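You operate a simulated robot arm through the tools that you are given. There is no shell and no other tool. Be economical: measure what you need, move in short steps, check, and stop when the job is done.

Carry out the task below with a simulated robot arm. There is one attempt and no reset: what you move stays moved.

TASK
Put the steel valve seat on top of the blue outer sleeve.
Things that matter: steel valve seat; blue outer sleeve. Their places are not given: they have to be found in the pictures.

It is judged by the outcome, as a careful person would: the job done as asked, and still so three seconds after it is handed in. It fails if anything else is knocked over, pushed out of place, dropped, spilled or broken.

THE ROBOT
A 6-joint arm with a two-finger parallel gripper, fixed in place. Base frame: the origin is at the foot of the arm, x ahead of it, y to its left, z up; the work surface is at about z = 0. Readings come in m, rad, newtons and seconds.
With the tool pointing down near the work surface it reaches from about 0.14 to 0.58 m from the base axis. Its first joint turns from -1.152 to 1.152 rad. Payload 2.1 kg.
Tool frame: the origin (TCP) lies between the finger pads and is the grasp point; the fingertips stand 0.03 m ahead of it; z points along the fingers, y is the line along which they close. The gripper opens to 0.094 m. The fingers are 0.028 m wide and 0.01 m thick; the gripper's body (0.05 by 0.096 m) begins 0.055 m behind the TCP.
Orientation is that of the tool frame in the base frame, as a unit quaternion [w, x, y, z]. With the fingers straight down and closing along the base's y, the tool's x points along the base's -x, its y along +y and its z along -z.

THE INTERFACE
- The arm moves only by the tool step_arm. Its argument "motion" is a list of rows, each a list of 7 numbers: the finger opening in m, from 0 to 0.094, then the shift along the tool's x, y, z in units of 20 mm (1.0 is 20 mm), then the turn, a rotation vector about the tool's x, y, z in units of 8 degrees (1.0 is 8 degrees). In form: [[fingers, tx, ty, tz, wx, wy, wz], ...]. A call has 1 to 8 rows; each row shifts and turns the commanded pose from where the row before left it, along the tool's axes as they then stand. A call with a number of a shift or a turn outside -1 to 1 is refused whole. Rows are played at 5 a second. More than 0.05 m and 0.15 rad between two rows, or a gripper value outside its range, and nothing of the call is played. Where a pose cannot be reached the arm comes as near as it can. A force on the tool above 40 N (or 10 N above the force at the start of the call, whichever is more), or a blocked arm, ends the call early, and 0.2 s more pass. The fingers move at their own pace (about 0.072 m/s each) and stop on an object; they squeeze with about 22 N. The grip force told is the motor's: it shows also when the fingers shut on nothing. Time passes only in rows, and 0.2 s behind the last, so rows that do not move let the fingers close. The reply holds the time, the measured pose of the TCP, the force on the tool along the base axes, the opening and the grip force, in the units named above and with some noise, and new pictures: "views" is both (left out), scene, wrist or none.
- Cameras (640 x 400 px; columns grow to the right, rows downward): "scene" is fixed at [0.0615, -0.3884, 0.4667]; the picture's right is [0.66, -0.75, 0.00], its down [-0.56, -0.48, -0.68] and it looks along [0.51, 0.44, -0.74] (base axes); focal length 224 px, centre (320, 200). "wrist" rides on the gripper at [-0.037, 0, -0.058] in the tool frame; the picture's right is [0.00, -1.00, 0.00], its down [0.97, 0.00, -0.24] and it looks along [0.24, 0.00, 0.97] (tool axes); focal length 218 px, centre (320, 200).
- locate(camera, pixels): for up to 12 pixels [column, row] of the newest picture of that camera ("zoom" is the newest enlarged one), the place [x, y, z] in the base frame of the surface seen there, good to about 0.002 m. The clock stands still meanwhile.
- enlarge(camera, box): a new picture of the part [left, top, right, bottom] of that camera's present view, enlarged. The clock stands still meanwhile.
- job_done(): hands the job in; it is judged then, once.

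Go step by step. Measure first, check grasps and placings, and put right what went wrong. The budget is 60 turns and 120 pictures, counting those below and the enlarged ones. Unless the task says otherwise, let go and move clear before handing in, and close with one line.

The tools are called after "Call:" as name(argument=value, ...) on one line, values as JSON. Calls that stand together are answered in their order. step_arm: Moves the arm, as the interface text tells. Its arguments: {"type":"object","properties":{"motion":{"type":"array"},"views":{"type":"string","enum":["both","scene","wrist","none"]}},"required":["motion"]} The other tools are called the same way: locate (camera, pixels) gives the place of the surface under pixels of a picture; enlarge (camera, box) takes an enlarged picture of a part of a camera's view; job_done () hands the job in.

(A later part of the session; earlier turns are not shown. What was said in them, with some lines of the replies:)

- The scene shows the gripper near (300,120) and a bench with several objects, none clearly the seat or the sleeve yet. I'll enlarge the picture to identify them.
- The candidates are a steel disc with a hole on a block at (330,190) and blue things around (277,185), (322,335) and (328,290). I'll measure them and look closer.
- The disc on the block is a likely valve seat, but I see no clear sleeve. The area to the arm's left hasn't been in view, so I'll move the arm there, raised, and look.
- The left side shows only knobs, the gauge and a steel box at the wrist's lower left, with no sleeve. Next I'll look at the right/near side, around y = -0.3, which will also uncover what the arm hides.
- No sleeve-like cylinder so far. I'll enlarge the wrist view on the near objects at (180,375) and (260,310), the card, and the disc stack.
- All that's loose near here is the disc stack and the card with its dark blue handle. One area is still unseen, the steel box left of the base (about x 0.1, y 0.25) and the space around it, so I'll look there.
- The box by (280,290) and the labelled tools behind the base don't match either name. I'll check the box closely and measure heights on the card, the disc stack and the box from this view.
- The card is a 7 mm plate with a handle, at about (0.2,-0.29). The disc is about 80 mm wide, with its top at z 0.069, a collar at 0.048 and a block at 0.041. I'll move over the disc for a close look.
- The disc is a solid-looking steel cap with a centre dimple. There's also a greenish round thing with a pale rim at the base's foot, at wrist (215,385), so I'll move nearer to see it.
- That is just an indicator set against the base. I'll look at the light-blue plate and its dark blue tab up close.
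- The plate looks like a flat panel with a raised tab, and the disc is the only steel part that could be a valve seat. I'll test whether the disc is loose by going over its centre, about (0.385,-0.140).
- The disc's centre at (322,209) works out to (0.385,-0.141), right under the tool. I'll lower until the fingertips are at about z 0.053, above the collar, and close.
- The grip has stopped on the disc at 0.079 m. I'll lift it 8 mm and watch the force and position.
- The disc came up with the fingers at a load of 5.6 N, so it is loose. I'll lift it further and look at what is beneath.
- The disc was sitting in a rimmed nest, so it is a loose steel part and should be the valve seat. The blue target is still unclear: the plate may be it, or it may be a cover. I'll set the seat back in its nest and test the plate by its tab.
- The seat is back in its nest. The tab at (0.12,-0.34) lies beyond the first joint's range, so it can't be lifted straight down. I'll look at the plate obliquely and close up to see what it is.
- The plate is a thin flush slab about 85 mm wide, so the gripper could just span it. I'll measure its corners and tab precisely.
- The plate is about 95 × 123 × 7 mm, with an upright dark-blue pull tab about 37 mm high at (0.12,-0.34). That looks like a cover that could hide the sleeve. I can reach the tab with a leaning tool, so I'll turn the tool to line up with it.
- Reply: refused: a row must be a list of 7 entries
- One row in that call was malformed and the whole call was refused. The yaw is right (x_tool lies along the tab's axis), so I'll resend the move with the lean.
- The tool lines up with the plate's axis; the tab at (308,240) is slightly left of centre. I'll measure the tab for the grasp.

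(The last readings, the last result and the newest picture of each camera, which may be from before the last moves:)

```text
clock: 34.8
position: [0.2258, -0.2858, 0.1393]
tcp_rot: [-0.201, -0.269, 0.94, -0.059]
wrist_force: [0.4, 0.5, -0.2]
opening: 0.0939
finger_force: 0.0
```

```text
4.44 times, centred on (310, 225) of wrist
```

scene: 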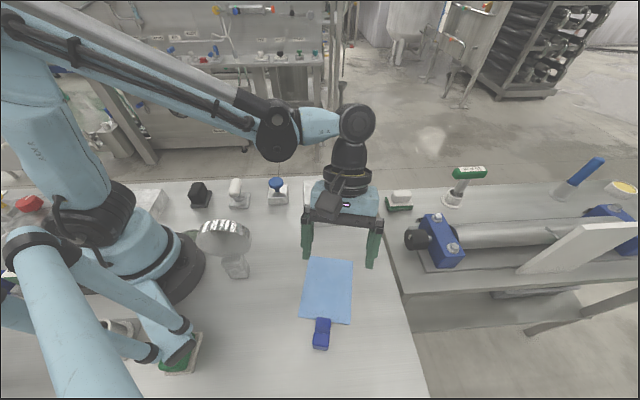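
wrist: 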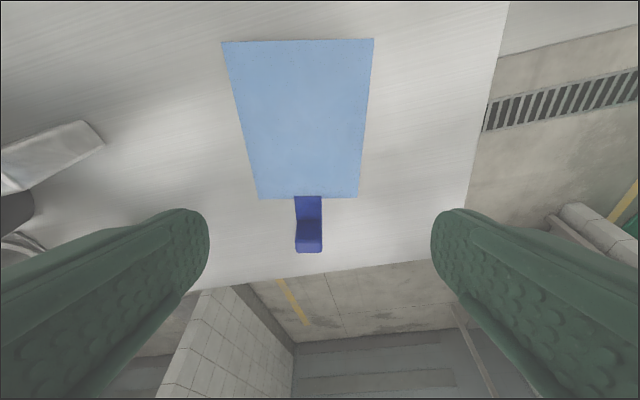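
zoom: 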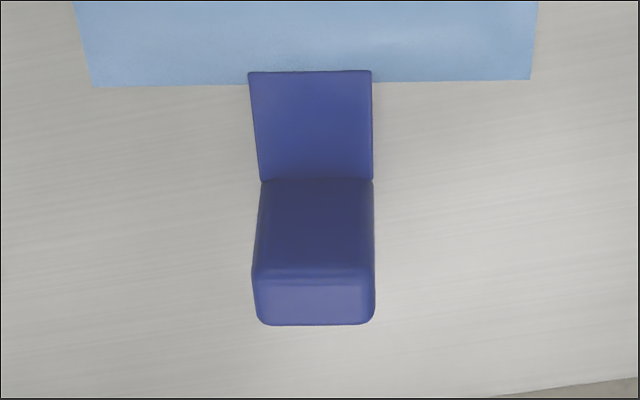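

The tab block's centre is about (0.1215,-0.337), it is 25 mm wide and its top is at 0.037. I'll move above it with the leaning tool and check the pose is reached.

Call:
step_arm(motion=[[0.094, 0.88, 0.1, 0.39, 0, 0, 0], [0.094, 0.88, 0.1, 0.39, 0, 0, 0], [0.094, 0.88, 0.1, 0.39, 0, 0, 0], [0.094, 0.88, 0.1, 0.39, 0, 0, 0], [0.094, 0.88, 0.1, 0.39, 0, 0, 0], [0.094, 0.88, 0.1, 0.39, 0, 0, 0], [0.094, 0, 0, 0, 0, 0, 0]], views="wrist")

```text
clock: 36.4
position: [0.1219, -0.3343, 0.1399]
tcp_rot: [-0.199, -0.27, 0.94, -0.059]
wrist_force: [-0.2, 0.0, 0.4]
opening: 0.0941
finger_force: 0.0
```

wrist: 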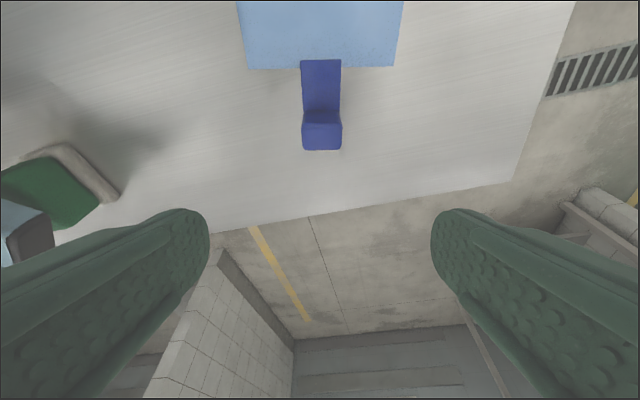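

The pose was reached and the tab is centred at (322,130) in the picture. I'll descend straight down to z ≈ 0.045 and close on the tab.

Call:
step_arm(motion=[[0.094, -0.319, 0, 0.716, 0, 0, 0], [0.094, -0.319, 0, 0.716, 0, 0, 0], [0.094, -0.319, 0, 0.716, 0, 0, 0], [0.094, -0.319, 0, 0.716, 0, 0, 0], [0.094, -0.319, 0, 0.716, 0, 0, 0], [0.094, -0.319, 0, 0.716, 0, 0, 0], [0.094, 0, 0, 0, 0, 0, 0]], views="both")

```text
clock: 38.0
position: [0.1227, -0.3369, 0.0459]
tcp_rot: [-0.2, -0.269, 0.941, -0.058]
wrist_force: [0.5, -0.6, 0.3]
opening: 0.0942
finger_force: 0.0
```

scene: 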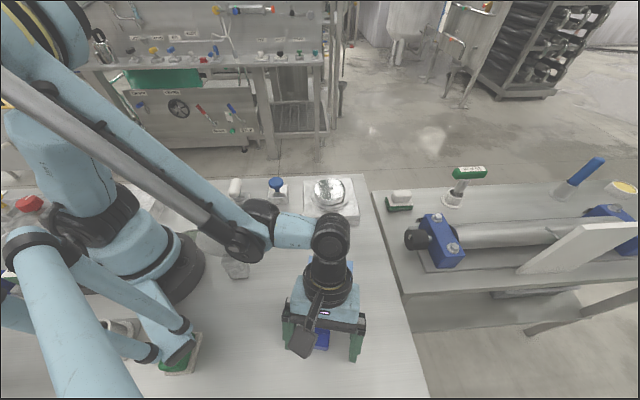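
wrist: 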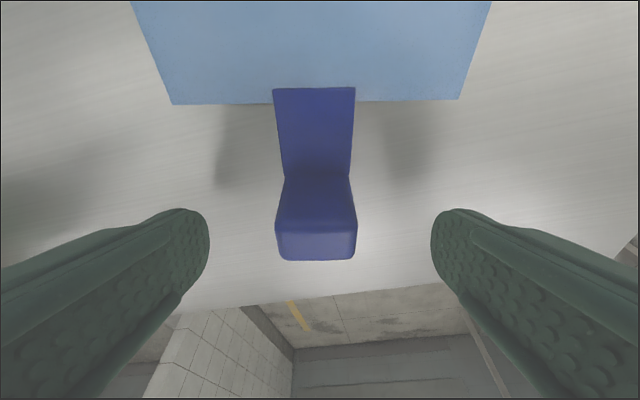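

The fingers straddle the tab. Now I'll close, then lift a few mm to feel whether it's free.

Call:
step_arm(motion=[[0.015, 0, 0, 0, 0, 0, 0], [0.015, 0, 0, 0, 0, 0, 0], [0.015, 0, 0, 0, 0, 0, 0], [0.015, 0, 0, 0, 0, 0, 0]], views="none")

Call:
step_arm(motion=[[0.015, 0.1, 0, -0.22, 0, 0, 0], [0.015, 0.1, 0, -0.22, 0, 0, 0], [0.015, 0, 0, 0, 0, 0, 0]], views="both")

```text
clock: 39.0
position: [0.1204, -0.3366, 0.0463]
tcp_rot: [-0.199, -0.269, 0.94, -0.058]
wrist_force: [-0.5, 0.6, 0.9]
opening: 0.027
finger_force: 22.2
```

```text
clock: 39.8
position: [0.1215, -0.3372, 0.0544]
tcp_rot: [-0.199, -0.269, 0.94, -0.058]
wrist_force: [0.2, 0.5, -0.7]
opening: 0.0272
finger_force: 22.2
```

scene: 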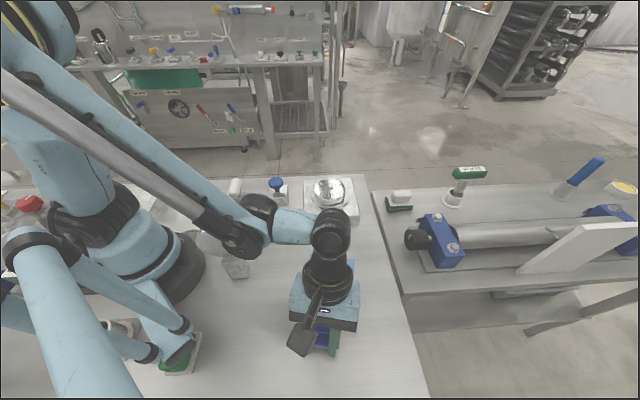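
wrist: 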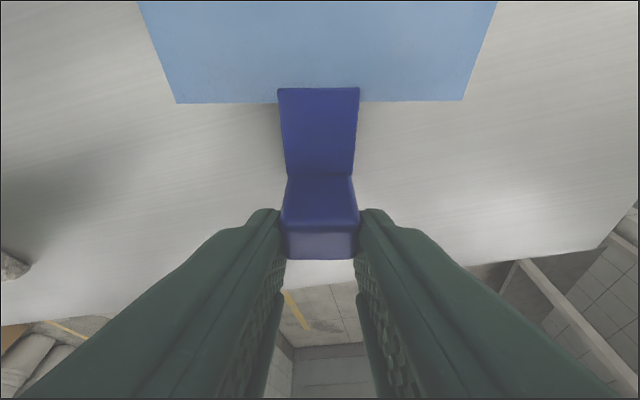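

The tab rose with almost no load (0.7 N), so the plate is a light loose cover. I'll lift it another 60 mm and look beneath.

Call:
step_arm(motion=[[0.015, 0.2, 0, -0.45, 0, 0, 0], [0.015, 0.2, 0, -0.45, 0, 0, 0], [0.015, 0.2, 0, -0.45, 0, 0, 0], [0.015, 0.2, 0, -0.45, 0, 0, 0], [0.015, 0.2, 0, -0.45, 0, 0, 0], [0.015, 0.2, 0, -0.45, 0, 0, 0], [0.015, 0, 0, 0, 0, 0, 0]], views="both")

Call:
enlarge(camera="scene", box=[260, 200, 400, 370])

```text
clock: 41.4
position: [0.1224, -0.3365, 0.1158]
tcp_rot: [-0.2, -0.269, 0.941, -0.058]
wrist_force: [-0.2, 0.0, -0.4]
opening: 0.0271
finger_force: 21.9
```

scene: 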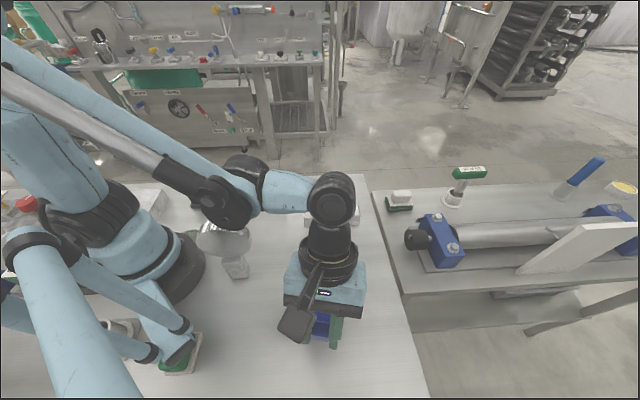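
wrist: 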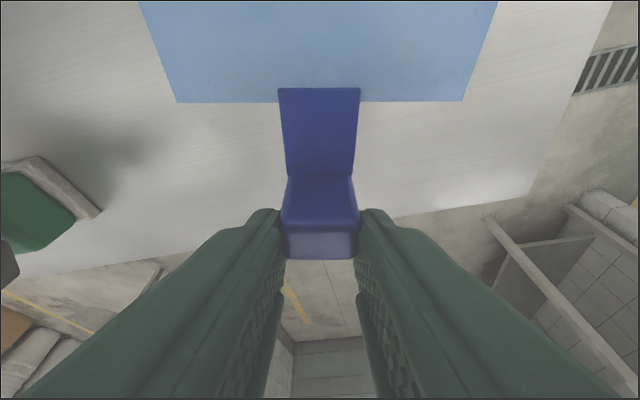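

```text
2.35 times, centred on (330, 285) of scene
```

zoom: 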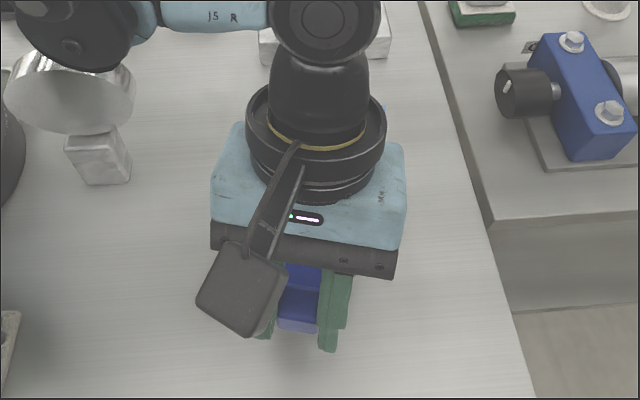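

The gripper blocks the view of the spot. I'll carry the cover up and to the left, over free bench, to see what was under it.

Call:
step_arm(motion=[[0.015, 0.3, 0, -0.7, 0, 0, 0], [0.015, -0.7, 0.567, -0.704, 0, 0, 0], [0.015, -0.7, 0.567, -0.704, 0, 0, 0], [0.015, -0.7, 0.567, -0.704, 0, 0, 0], [0.015, -0.7, 0.567, -0.704, 0, 0, 0], [0.015, -0.7, 0.567, -0.704, 0, 0, 0], [0.015, -0.7, 0.567, -0.704, 0, 0, 0], [0.015, -0.7, 0.567, -0.704, 0, 0, 0]], views="both")

Call:
enlarge(camera="scene", box=[260, 220, 400, 370])

```text
clock: 43.2
position: [0.1887, -0.2004, 0.179]
tcp_rot: [-0.2, -0.269, 0.94, -0.058]
wrist_force: [0.6, -0.4, -0.2]
opening: 0.027
finger_force: 21.8
```

scene: 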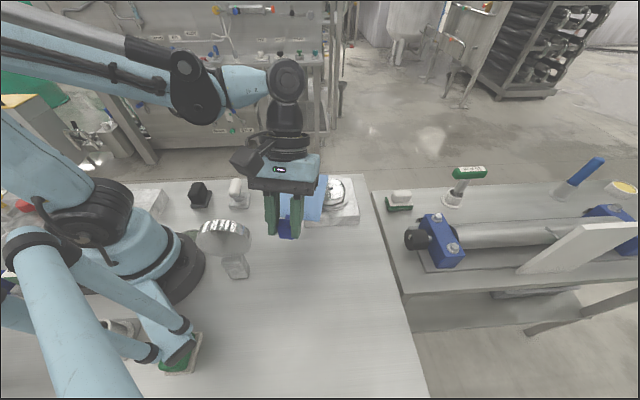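
wrist: 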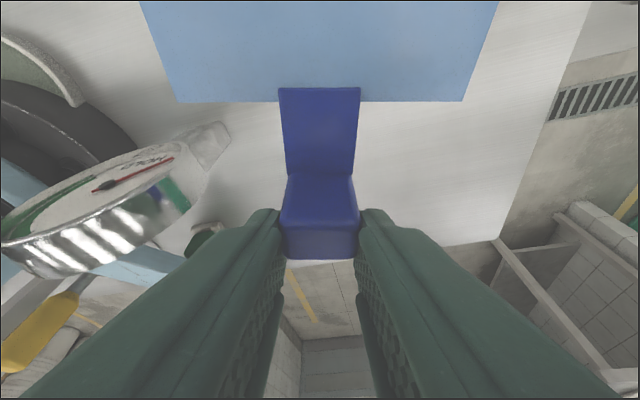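

```text
2.67 times, centred on (330, 295) of scene
```

zoom: 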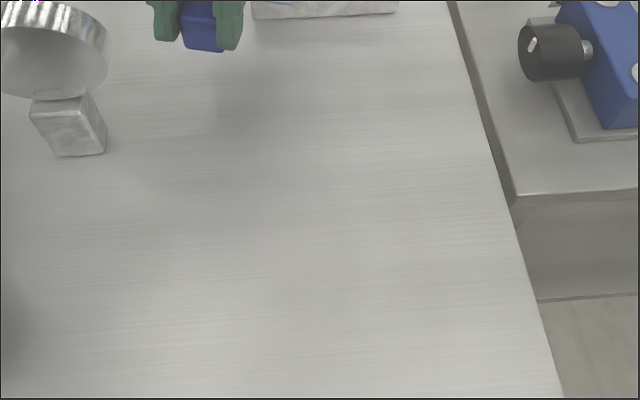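

There's only bare bench under the plate, so it isn't a hatch. The plate is itself a light loose blue piece. I'll return it to exactly where it was by retracing the path.

Call:
step_arm(motion=[[0.015, 0.7, -0.567, 0.704, 0, 0, 0], [0.015, 0.7, -0.567, 0.704, 0, 0, 0], [0.015, 0.7, -0.567, 0.704, 0, 0, 0], [0.015, 0.7, -0.567, 0.704, 0, 0, 0], [0.015, 0.7, -0.567, 0.704, 0, 0, 0], [0.015, 0.7, -0.567, 0.704, 0, 0, 0], [0.015, 0.7, -0.567, 0.704, 0, 0, 0], [0.015, -0.3, 0, 0.7, 0, 0, 0]], views="none")

Call:
step_arm(motion=[[0.015, -0.2, 0, 0.45, 0, 0, 0], [0.015, -0.2, 0, 0.45, 0, 0, 0], [0.015, -0.2, 0, 0.45, 0, 0, 0], [0.015, -0.2, 0, 0.45, 0, 0, 0], [0.015, -0.2, 0, 0.45, 0, 0, 0], [0.015, -0.2, 0, 0.45, 0, 0, 0], [0.015, 0, 0, 0, 0, 0, 0]], views="both")

```text
clock: 45.0
position: [0.1234, -0.3343, 0.1146]
tcp_rot: [-0.2, -0.269, 0.94, -0.059]
wrist_force: [0.8, -0.5, -0.3]
opening: 0.0269
finger_force: 21.3
```

```text
clock: 46.6
position: [0.1213, -0.3365, 0.0555]
tcp_rot: [-0.2, -0.269, 0.941, -0.058]
wrist_force: [0.0, 0.0, -0.4]
opening: 0.027
finger_force: 22.5
```

scene: 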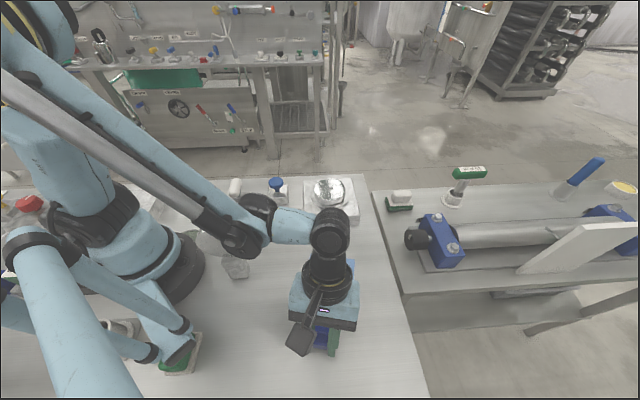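
wrist: 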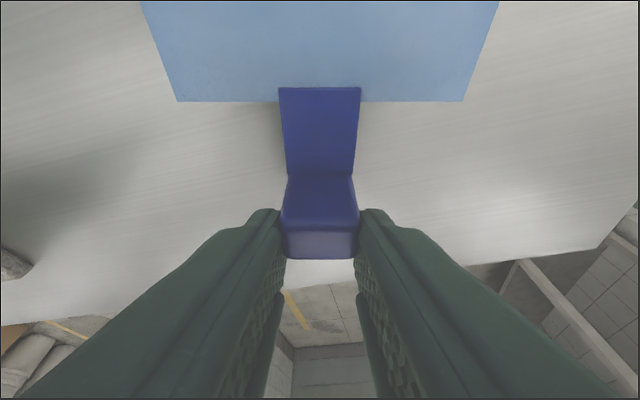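

Same pose as after the first 8 mm lift. I'll lower the last 8 mm, release, and rise clear.

Call:
step_arm(motion=[[0.015, -0.1, 0, 0.22, 0, 0, 0], [0.015, -0.1, 0, 0.22, 0, 0, 0], [0.015, 0, 0, 0, 0, 0, 0], [0.06, 0, 0, 0, 0, 0, 0], [0.094, 0, 0, 0, 0, 0, 0], [0.094, 0, 0, 0, 0, 0, 0]], views="none")

Call:
step_arm(motion=[[0.094, 0.319, 0, -0.716, 0, 0, 0], [0.094, 0.319, 0, -0.716, 0, 0, 0], [0.094, 0.319, 0, -0.716, 0, 0, 0], [0.094, 0.319, 0, -0.716, 0, 0, 0], [0.094, 0.319, 0, -0.716, 0, 0, 0], [0.094, 0.319, 0, -0.716, 0, 0, 0], [0.094, 0.319, 0, -0.716, 0, 0, 0], [0.094, 0.319, 0, -0.716, 0, 0, 0]], views="wrist")

```text
clock: 48.0
position: [0.1219, -0.3358, 0.0464]
tcp_rot: [-0.2, -0.269, 0.94, -0.058]
wrist_force: [0.6, -0.5, 0.1]
opening: 0.0942
finger_force: 0.0
```

```text
clock: 49.8
position: [0.1199, -0.3359, 0.1732]
tcp_rot: [-0.2, -0.269, 0.94, -0.058]
wrist_force: [0.5, 0.0, 0.6]
opening: 0.0937
finger_force: 0.1
```

wrist: 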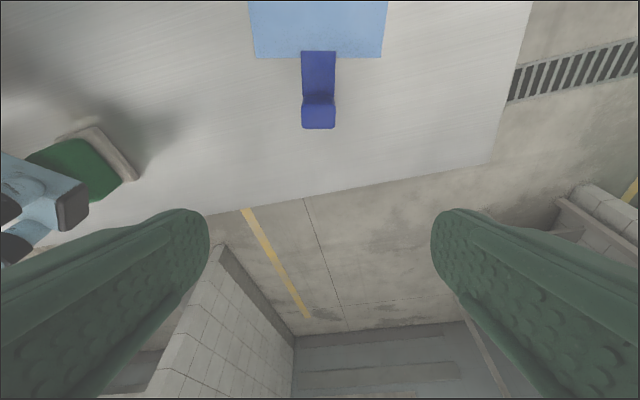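

The plate is back where it was. It's the only loose blue piece within reach, and a flat bed big enough for the seat, so I take it as the blue outer sleeve. I'll back off and straighten the tool.

Call:
step_arm(motion=[[0.094, -0.915, 0, -0.41, 0, 0, 0], [0.094, -0.915, 0, -0.41, 0, 0, 0], [0.094, -0.915, 0, -0.41, 0, 0, 0], [0.094, -0.915, 0, -0.41, 0, 0, 0], [0.094, 0, 0, 0, 0, -1, 0], [0.094, 0, 0, 0, 0, -1, 0], [0.094, 0, 0, 0, 0, -1, 0]], views="none")

Call:
step_arm(motion=[[0.094, 0, 0, 0, 0, 0, 1], [0.094, 0, 0, 0, 0, 0, 1], [0.094, 0, 0, 0, 0, 0, 1], [0.094, 0, 0, 0, 0, 0, 1], [0.094, -1, 0.77, 0, 0, 0, 0], [0.094, -1, 0.77, 0, 0, 0, 0], [0.094, -1, 0.77, 0, 0, 0, 0], [0.094, -1, 0.77, 0, 0, 0, 0]], views="none")

Call:
step_arm(motion=[[0.094, -1, 0.77, 0, 0, 0, 0], [0.094, -1, 0.77, 0, 0, 0, 0], [0.094, -1, 0.77, 0, 0, 0, 0], [0.094, -1, 0.77, 0, 0, 0, 0], [0.094, 0, 0, 0, 0, 0, 0]], views="both")

```text
clock: 51.4
position: [0.1895, -0.2928, 0.1725]
tcp_rot: [0.001, -0.276, 0.961, -0.001]
wrist_force: [0.4, -0.2, -0.3]
opening: 0.0939
finger_force: 0.0
```

```text
clock: 53.2
position: [0.2694, -0.2326, 0.1735]
tcp_rot: [0.0, 0.001, 1.0, -0.001]
wrist_force: [0.1, 0.5, -0.2]
opening: 0.0943
finger_force: 0.0
```

```text
clock: 54.4
position: [0.3513, -0.1701, 0.1701]
tcp_rot: [0.0, 0.0, 1.0, 0.0]
wrist_force: [-0.9, -1.0, -0.5]
opening: 0.0941
finger_force: 0.1
```

scene: 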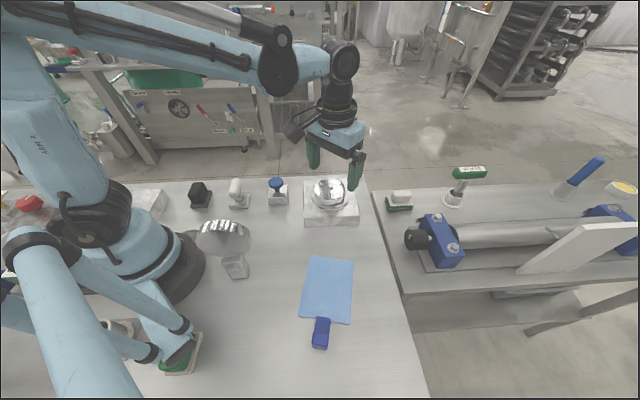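
wrist: 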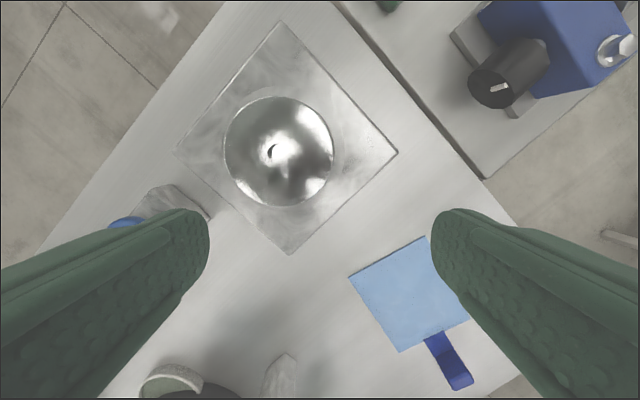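

The plate is at the same pixels as before. I'll move over the seat at (0.386,-0.141), go down and grip it.

Call:
step_arm(motion=[[0.094, -0.87, 0.74, 0, 0, 0, 0], [0.094, -0.86, 0.74, 0, 0, 0, 0], [0.094, 0, 0, 0.85, 0, 0, 0], [0.094, 0, 0, 0.85, 0, 0, 0], [0.094, 0, 0, 0, 0, 0, 0]], views="wrist")

```text
clock: 55.6
position: [0.385, -0.1395, 0.1382]
tcp_rot: [0.0, 0.0, 1.0, 0.0]
wrist_force: [0.4, 0.0, 0.6]
opening: 0.0941
finger_force: 0.2
```

wrist: 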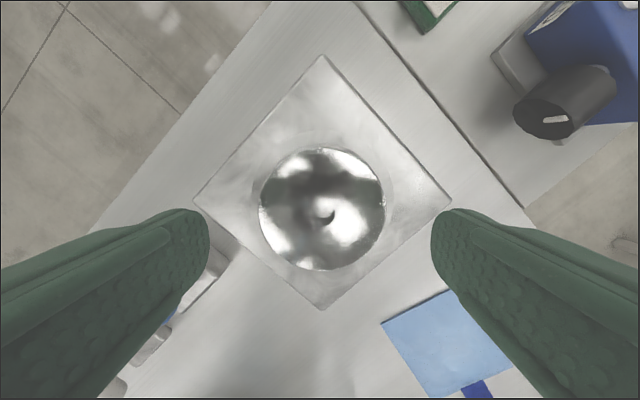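

The seat is centred at (322,209). I'll descend 53 mm, close, and lift.

Call:
step_arm(motion=[[0.094, 0, -0.05, 0.66, 0, 0, 0], [0.094, 0, 0, 0.66, 0, 0, 0], [0.094, 0, 0, 0.66, 0, 0, 0], [0.094, 0, 0, 0.66, 0, 0, 0], [0.094, 0, 0, 0, 0, 0, 0], [0.07, 0, 0, 0, 0, 0, 0], [0.07, 0, 0, 0, 0, 0, 0], [0.07, 0, 0, 0, 0, 0, 0]], views="none")

Call:
step_arm(motion=[[0.07, 0, 0, -0.4, 0, 0, 0], [0.07, 0, 0, -0.5, 0, 0, 0], [0.07, 0, 0, -0.7, 0, 0, 0], [0.07, 0, 0, -0.7, 0, 0, 0], [0.07, 0, 0, -0.7, 0, 0, 0], [0.07, 0, 0, -0.7, 0, 0, 0], [0.07, 0, 0, -0.7, 0, 0, 0]], views="scene")

Call:
enlarge(camera="scene", box=[290, 125, 390, 235])

```text
clock: 57.4
position: [0.383, -0.1412, 0.0835]
tcp_rot: [0.0, 0.0, 1.0, -0.002]
wrist_force: [-0.6, 0.5, -0.6]
opening: 0.079
finger_force: 21.4
```

```text
clock: 59.0
position: [0.384, -0.1415, 0.1728]
tcp_rot: [0.0, 0.0, 1.0, -0.001]
wrist_force: [0.1, -0.4, -6.7]
opening: 0.0788
finger_force: 21.8
```

scene: 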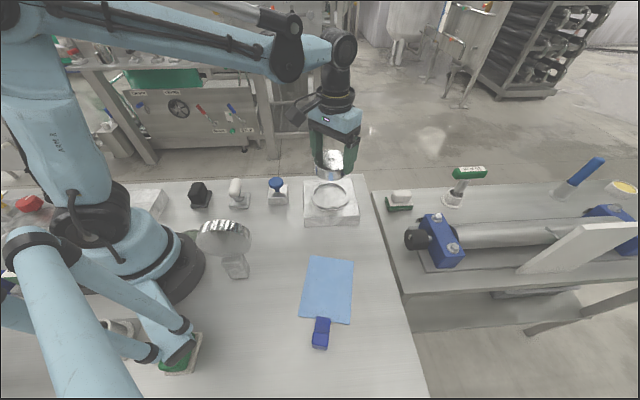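

```text
3.64 times, centred on (340, 180) of scene
```

zoom: 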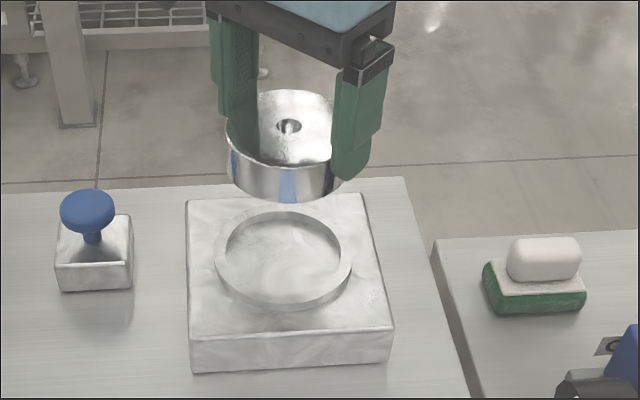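

The seat is held and clear. I'll measure the nest floor to learn how far the seat extends below the fingers, and recheck the plate's corners for its centre.

Call:
locate(camera="scene", pixels=[[330, 194], [330, 200], [322, 195], [330, 207], [309, 257], [353, 260], [300, 316], [350, 322], [328, 290]])

```text
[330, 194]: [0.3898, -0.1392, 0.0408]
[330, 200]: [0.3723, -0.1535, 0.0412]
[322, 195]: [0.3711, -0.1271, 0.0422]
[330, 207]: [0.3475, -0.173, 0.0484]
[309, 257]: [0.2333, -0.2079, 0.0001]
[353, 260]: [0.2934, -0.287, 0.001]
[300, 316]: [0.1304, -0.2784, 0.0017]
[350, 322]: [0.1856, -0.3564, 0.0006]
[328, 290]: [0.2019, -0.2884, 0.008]
```

The nest floor is at 0.041, so the seat's underside is 43 mm below the TCP and contact on the plate (top 0.0075) comes at TCP z ≈ 0.050. I'll carry it over the plate's centre at (0.207,-0.281).

Call:
step_arm(motion=[[0.07, 0.98, -0.775, 0, 0, 0, 0], [0.07, 0.98, -0.775, 0, 0, 0, 0], [0.07, 0.98, -0.775, 0, 0, 0, 0], [0.07, 0.98, -0.775, 0, 0, 0, 0], [0.07, 0.98, -0.775, 0, 0, 0, 0], [0.07, 0.98, -0.775, 0, 0, 0, 0], [0.07, 0.98, -0.775, 0, 0, 0, 0], [0.07, 0.98, -0.775, 0, 0, 0, 0]], views="none")

Call:
step_arm(motion=[[0.07, 0.98, -0.775, 0, 0, 0, 0], [0.07, 0, 0, 0.8, 0, 0, 0], [0.07, 0, 0, 0.8, 0, 0, 0], [0.07, 0, 0, 0.8, 0, 0, 0], [0.07, 0, 0, 0.8, 0, 0, 0], [0.07, 0, 0, 0.8, 0, 0, 0], [0.07, 0, 0, 0.8, 0, 0, 0], [0.07, 0, 0, 0, 0, 0, 0]], views="both")

```text
clock: 60.8
position: [0.2268, -0.2657, 0.1743]
tcp_rot: [0.0, 0.0, 1.0, -0.001]
wrist_force: [1.1, -0.8, -5.6]
opening: 0.0788
finger_force: 21.9
```

```text
clock: 62.6
position: [0.2076, -0.2827, 0.0753]
tcp_rot: [-0.001, 0.0, 1.0, -0.001]
wrist_force: [-0.1, 0.3, -6.1]
opening: 0.0787
finger_force: 21.9
```

scene: 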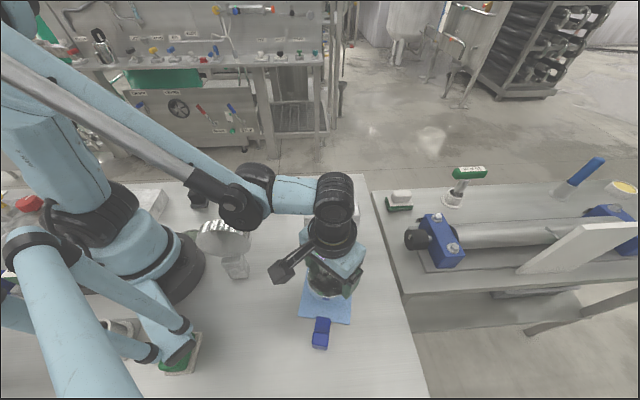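
wrist: 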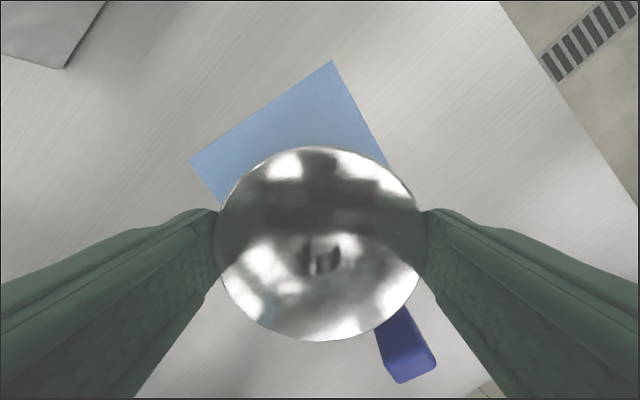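

The seat hangs over the plate's middle. I'll lower it slowly until the load comes off.

Call:
step_arm(motion=[[0.07, 0, 0, 0.4, 0, 0, 0], [0.07, 0, 0, 0.4, 0, 0, 0], [0.07, 0, 0, 0.25, 0, 0, 0], [0.07, 0, 0, 0.1, 0, 0, 0], [0.07, 0, 0, 0, 0, 0, 0]], views="none")

Call:
step_arm(motion=[[0.07, 0, 0, 0.08, 0, 0, 0], [0.07, 0, 0, 0, 0, 0, 0]], views="scene")

Call:
enlarge(camera="scene", box=[270, 240, 390, 360])

```text
clock: 63.8
position: [0.2066, -0.2808, 0.0538]
tcp_rot: [0.001, 0.0, 1.0, -0.001]
wrist_force: [0.5, -1.0, -5.6]
opening: 0.0786
finger_force: 22.4
```

```text
clock: 64.4
position: [0.207, -0.2809, 0.0512]
tcp_rot: [0.001, 0.001, 1.0, 0.0]
wrist_force: [0.1, -0.4, -6.5]
opening: 0.0785
finger_force: 21.9
```

scene: 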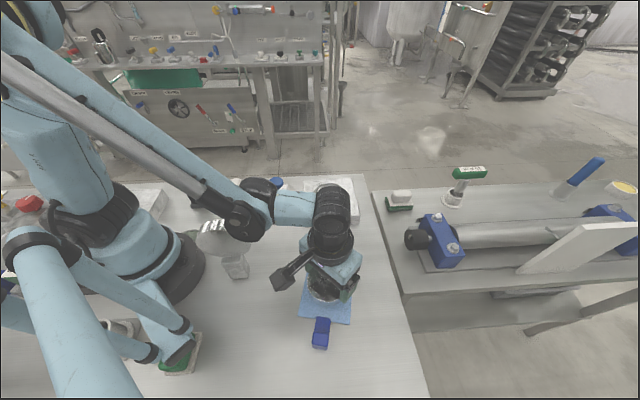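

```text
3.33 times, centred on (330, 300) of scene
```

zoom: 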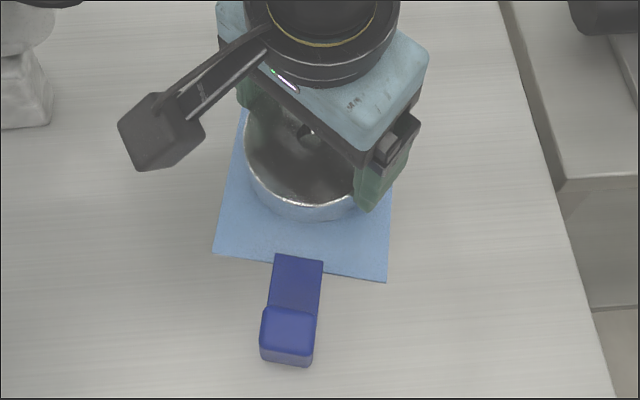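

Still carrying the full weight, so there's no contact yet. I'll lower it in 1 mm steps.

Call:
step_arm(motion=[[0.07, 0, 0, 0.06, 0, 0, 0], [0.07, 0, 0, 0, 0, 0, 0]], views="none")

Call:
step_arm(motion=[[0.07, 0, 0, 0.06, 0, 0, 0], [0.07, 0, 0, 0, 0, 0, 0]], views="none")

```text
clock: 65.0
position: [0.2075, -0.2795, 0.05]
tcp_rot: [0.0, -0.001, 1.0, -0.001]
wrist_force: [-0.3, -0.2, -5.4]
opening: 0.0787
finger_force: 21.7
```

```text
clock: 65.6
position: [0.2062, -0.2797, 0.0495]
tcp_rot: [0.001, 0.0, 1.0, -0.001]
wrist_force: [3.3, 1.9, 10.7]
opening: 0.079
finger_force: 22.4
```

Contact: the force flipped to +10.7 N. I'll release and rise straight up.

Call:
step_arm(motion=[[0.07, 0, 0, -0.03, 0, 0, 0], [0.094, 0, 0, 0, 0, 0, 0], [0.094, 0, 0, 0, 0, 0, 0], [0.094, 0, 0, -0.6, 0, 0, 0], [0.094, 0, 0, -1, 0, 0, 0], [0.094, 0, 0, -1, 0, 0, 0], [0.094, 0, 0, -1, 0, 0, 0], [0.094, 0, 0, -1, 0, 0, 0]], views="none")

Call:
step_arm(motion=[[0.094, -1, 0.8, -0.5, 0, 0, 0], [0.094, -1, 0.8, -0.5, 0, 0, 0], [0.094, -1, 0.8, -0.5, 0, 0, 0], [0.094, -1, 0.8, -0.5, 0, 0, 0], [0.094, -0.5, 0.8, -0.5, 0, 0, 0], [0.094, 0, 0, 0, 0, 0, 0]], views="both")

Call:
enlarge(camera="scene", box=[270, 240, 390, 360])

```text
clock: 67.4
position: [0.2079, -0.282, 0.1426]
tcp_rot: [0.0, 0.0, 1.0, -0.001]
wrist_force: [0.2, -0.9, -0.5]
opening: 0.094
finger_force: 0.1
```

```text
clock: 68.8
position: [0.2982, -0.1996, 0.1939]
tcp_rot: [0.0, 0.0, 1.0, -0.001]
wrist_force: [-0.3, -0.3, 0.5]
opening: 0.0941
finger_force: 0.2
```

scene: 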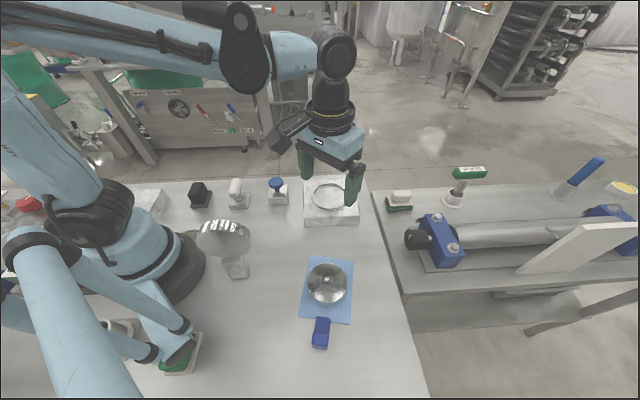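
wrist: 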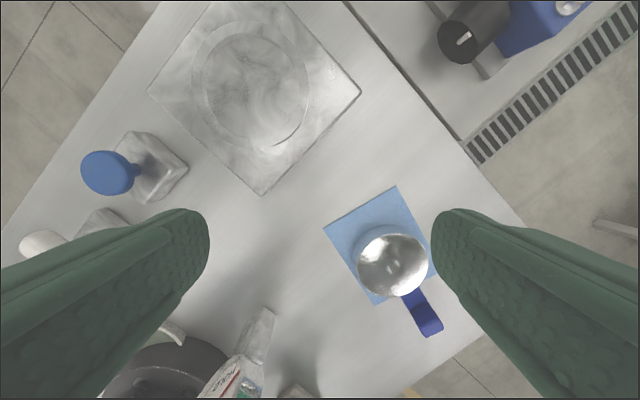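

```text
3.33 times, centred on (330, 300) of scene
```

zoom: 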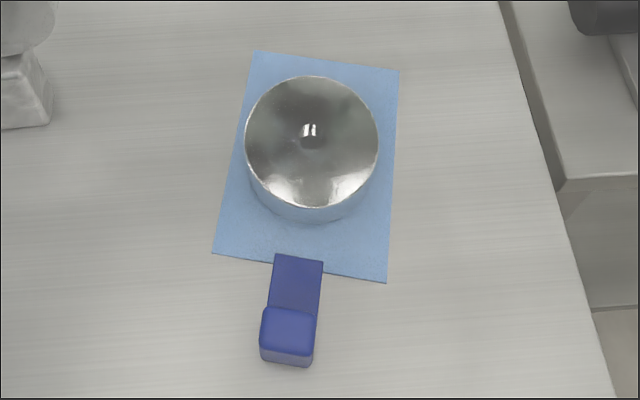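

The seat rests flat and wholly on the blue piece at (326,283). The plate hasn't moved, everything else is in place and the gripper is clear, so I'll hand it in.

Call:
job_done()

```text
The job is handed in.
```

I put the steel disc, which I took to be the valve seat, flat on the light-blue plate with the dark-blue tab. It is released and the gripper is clear, but I inferred that the plate is the blue outer sleeve, because no tube-shaped blue part was in reach; I also briefly lifted the plate to look underneath and set it back in the same spot.
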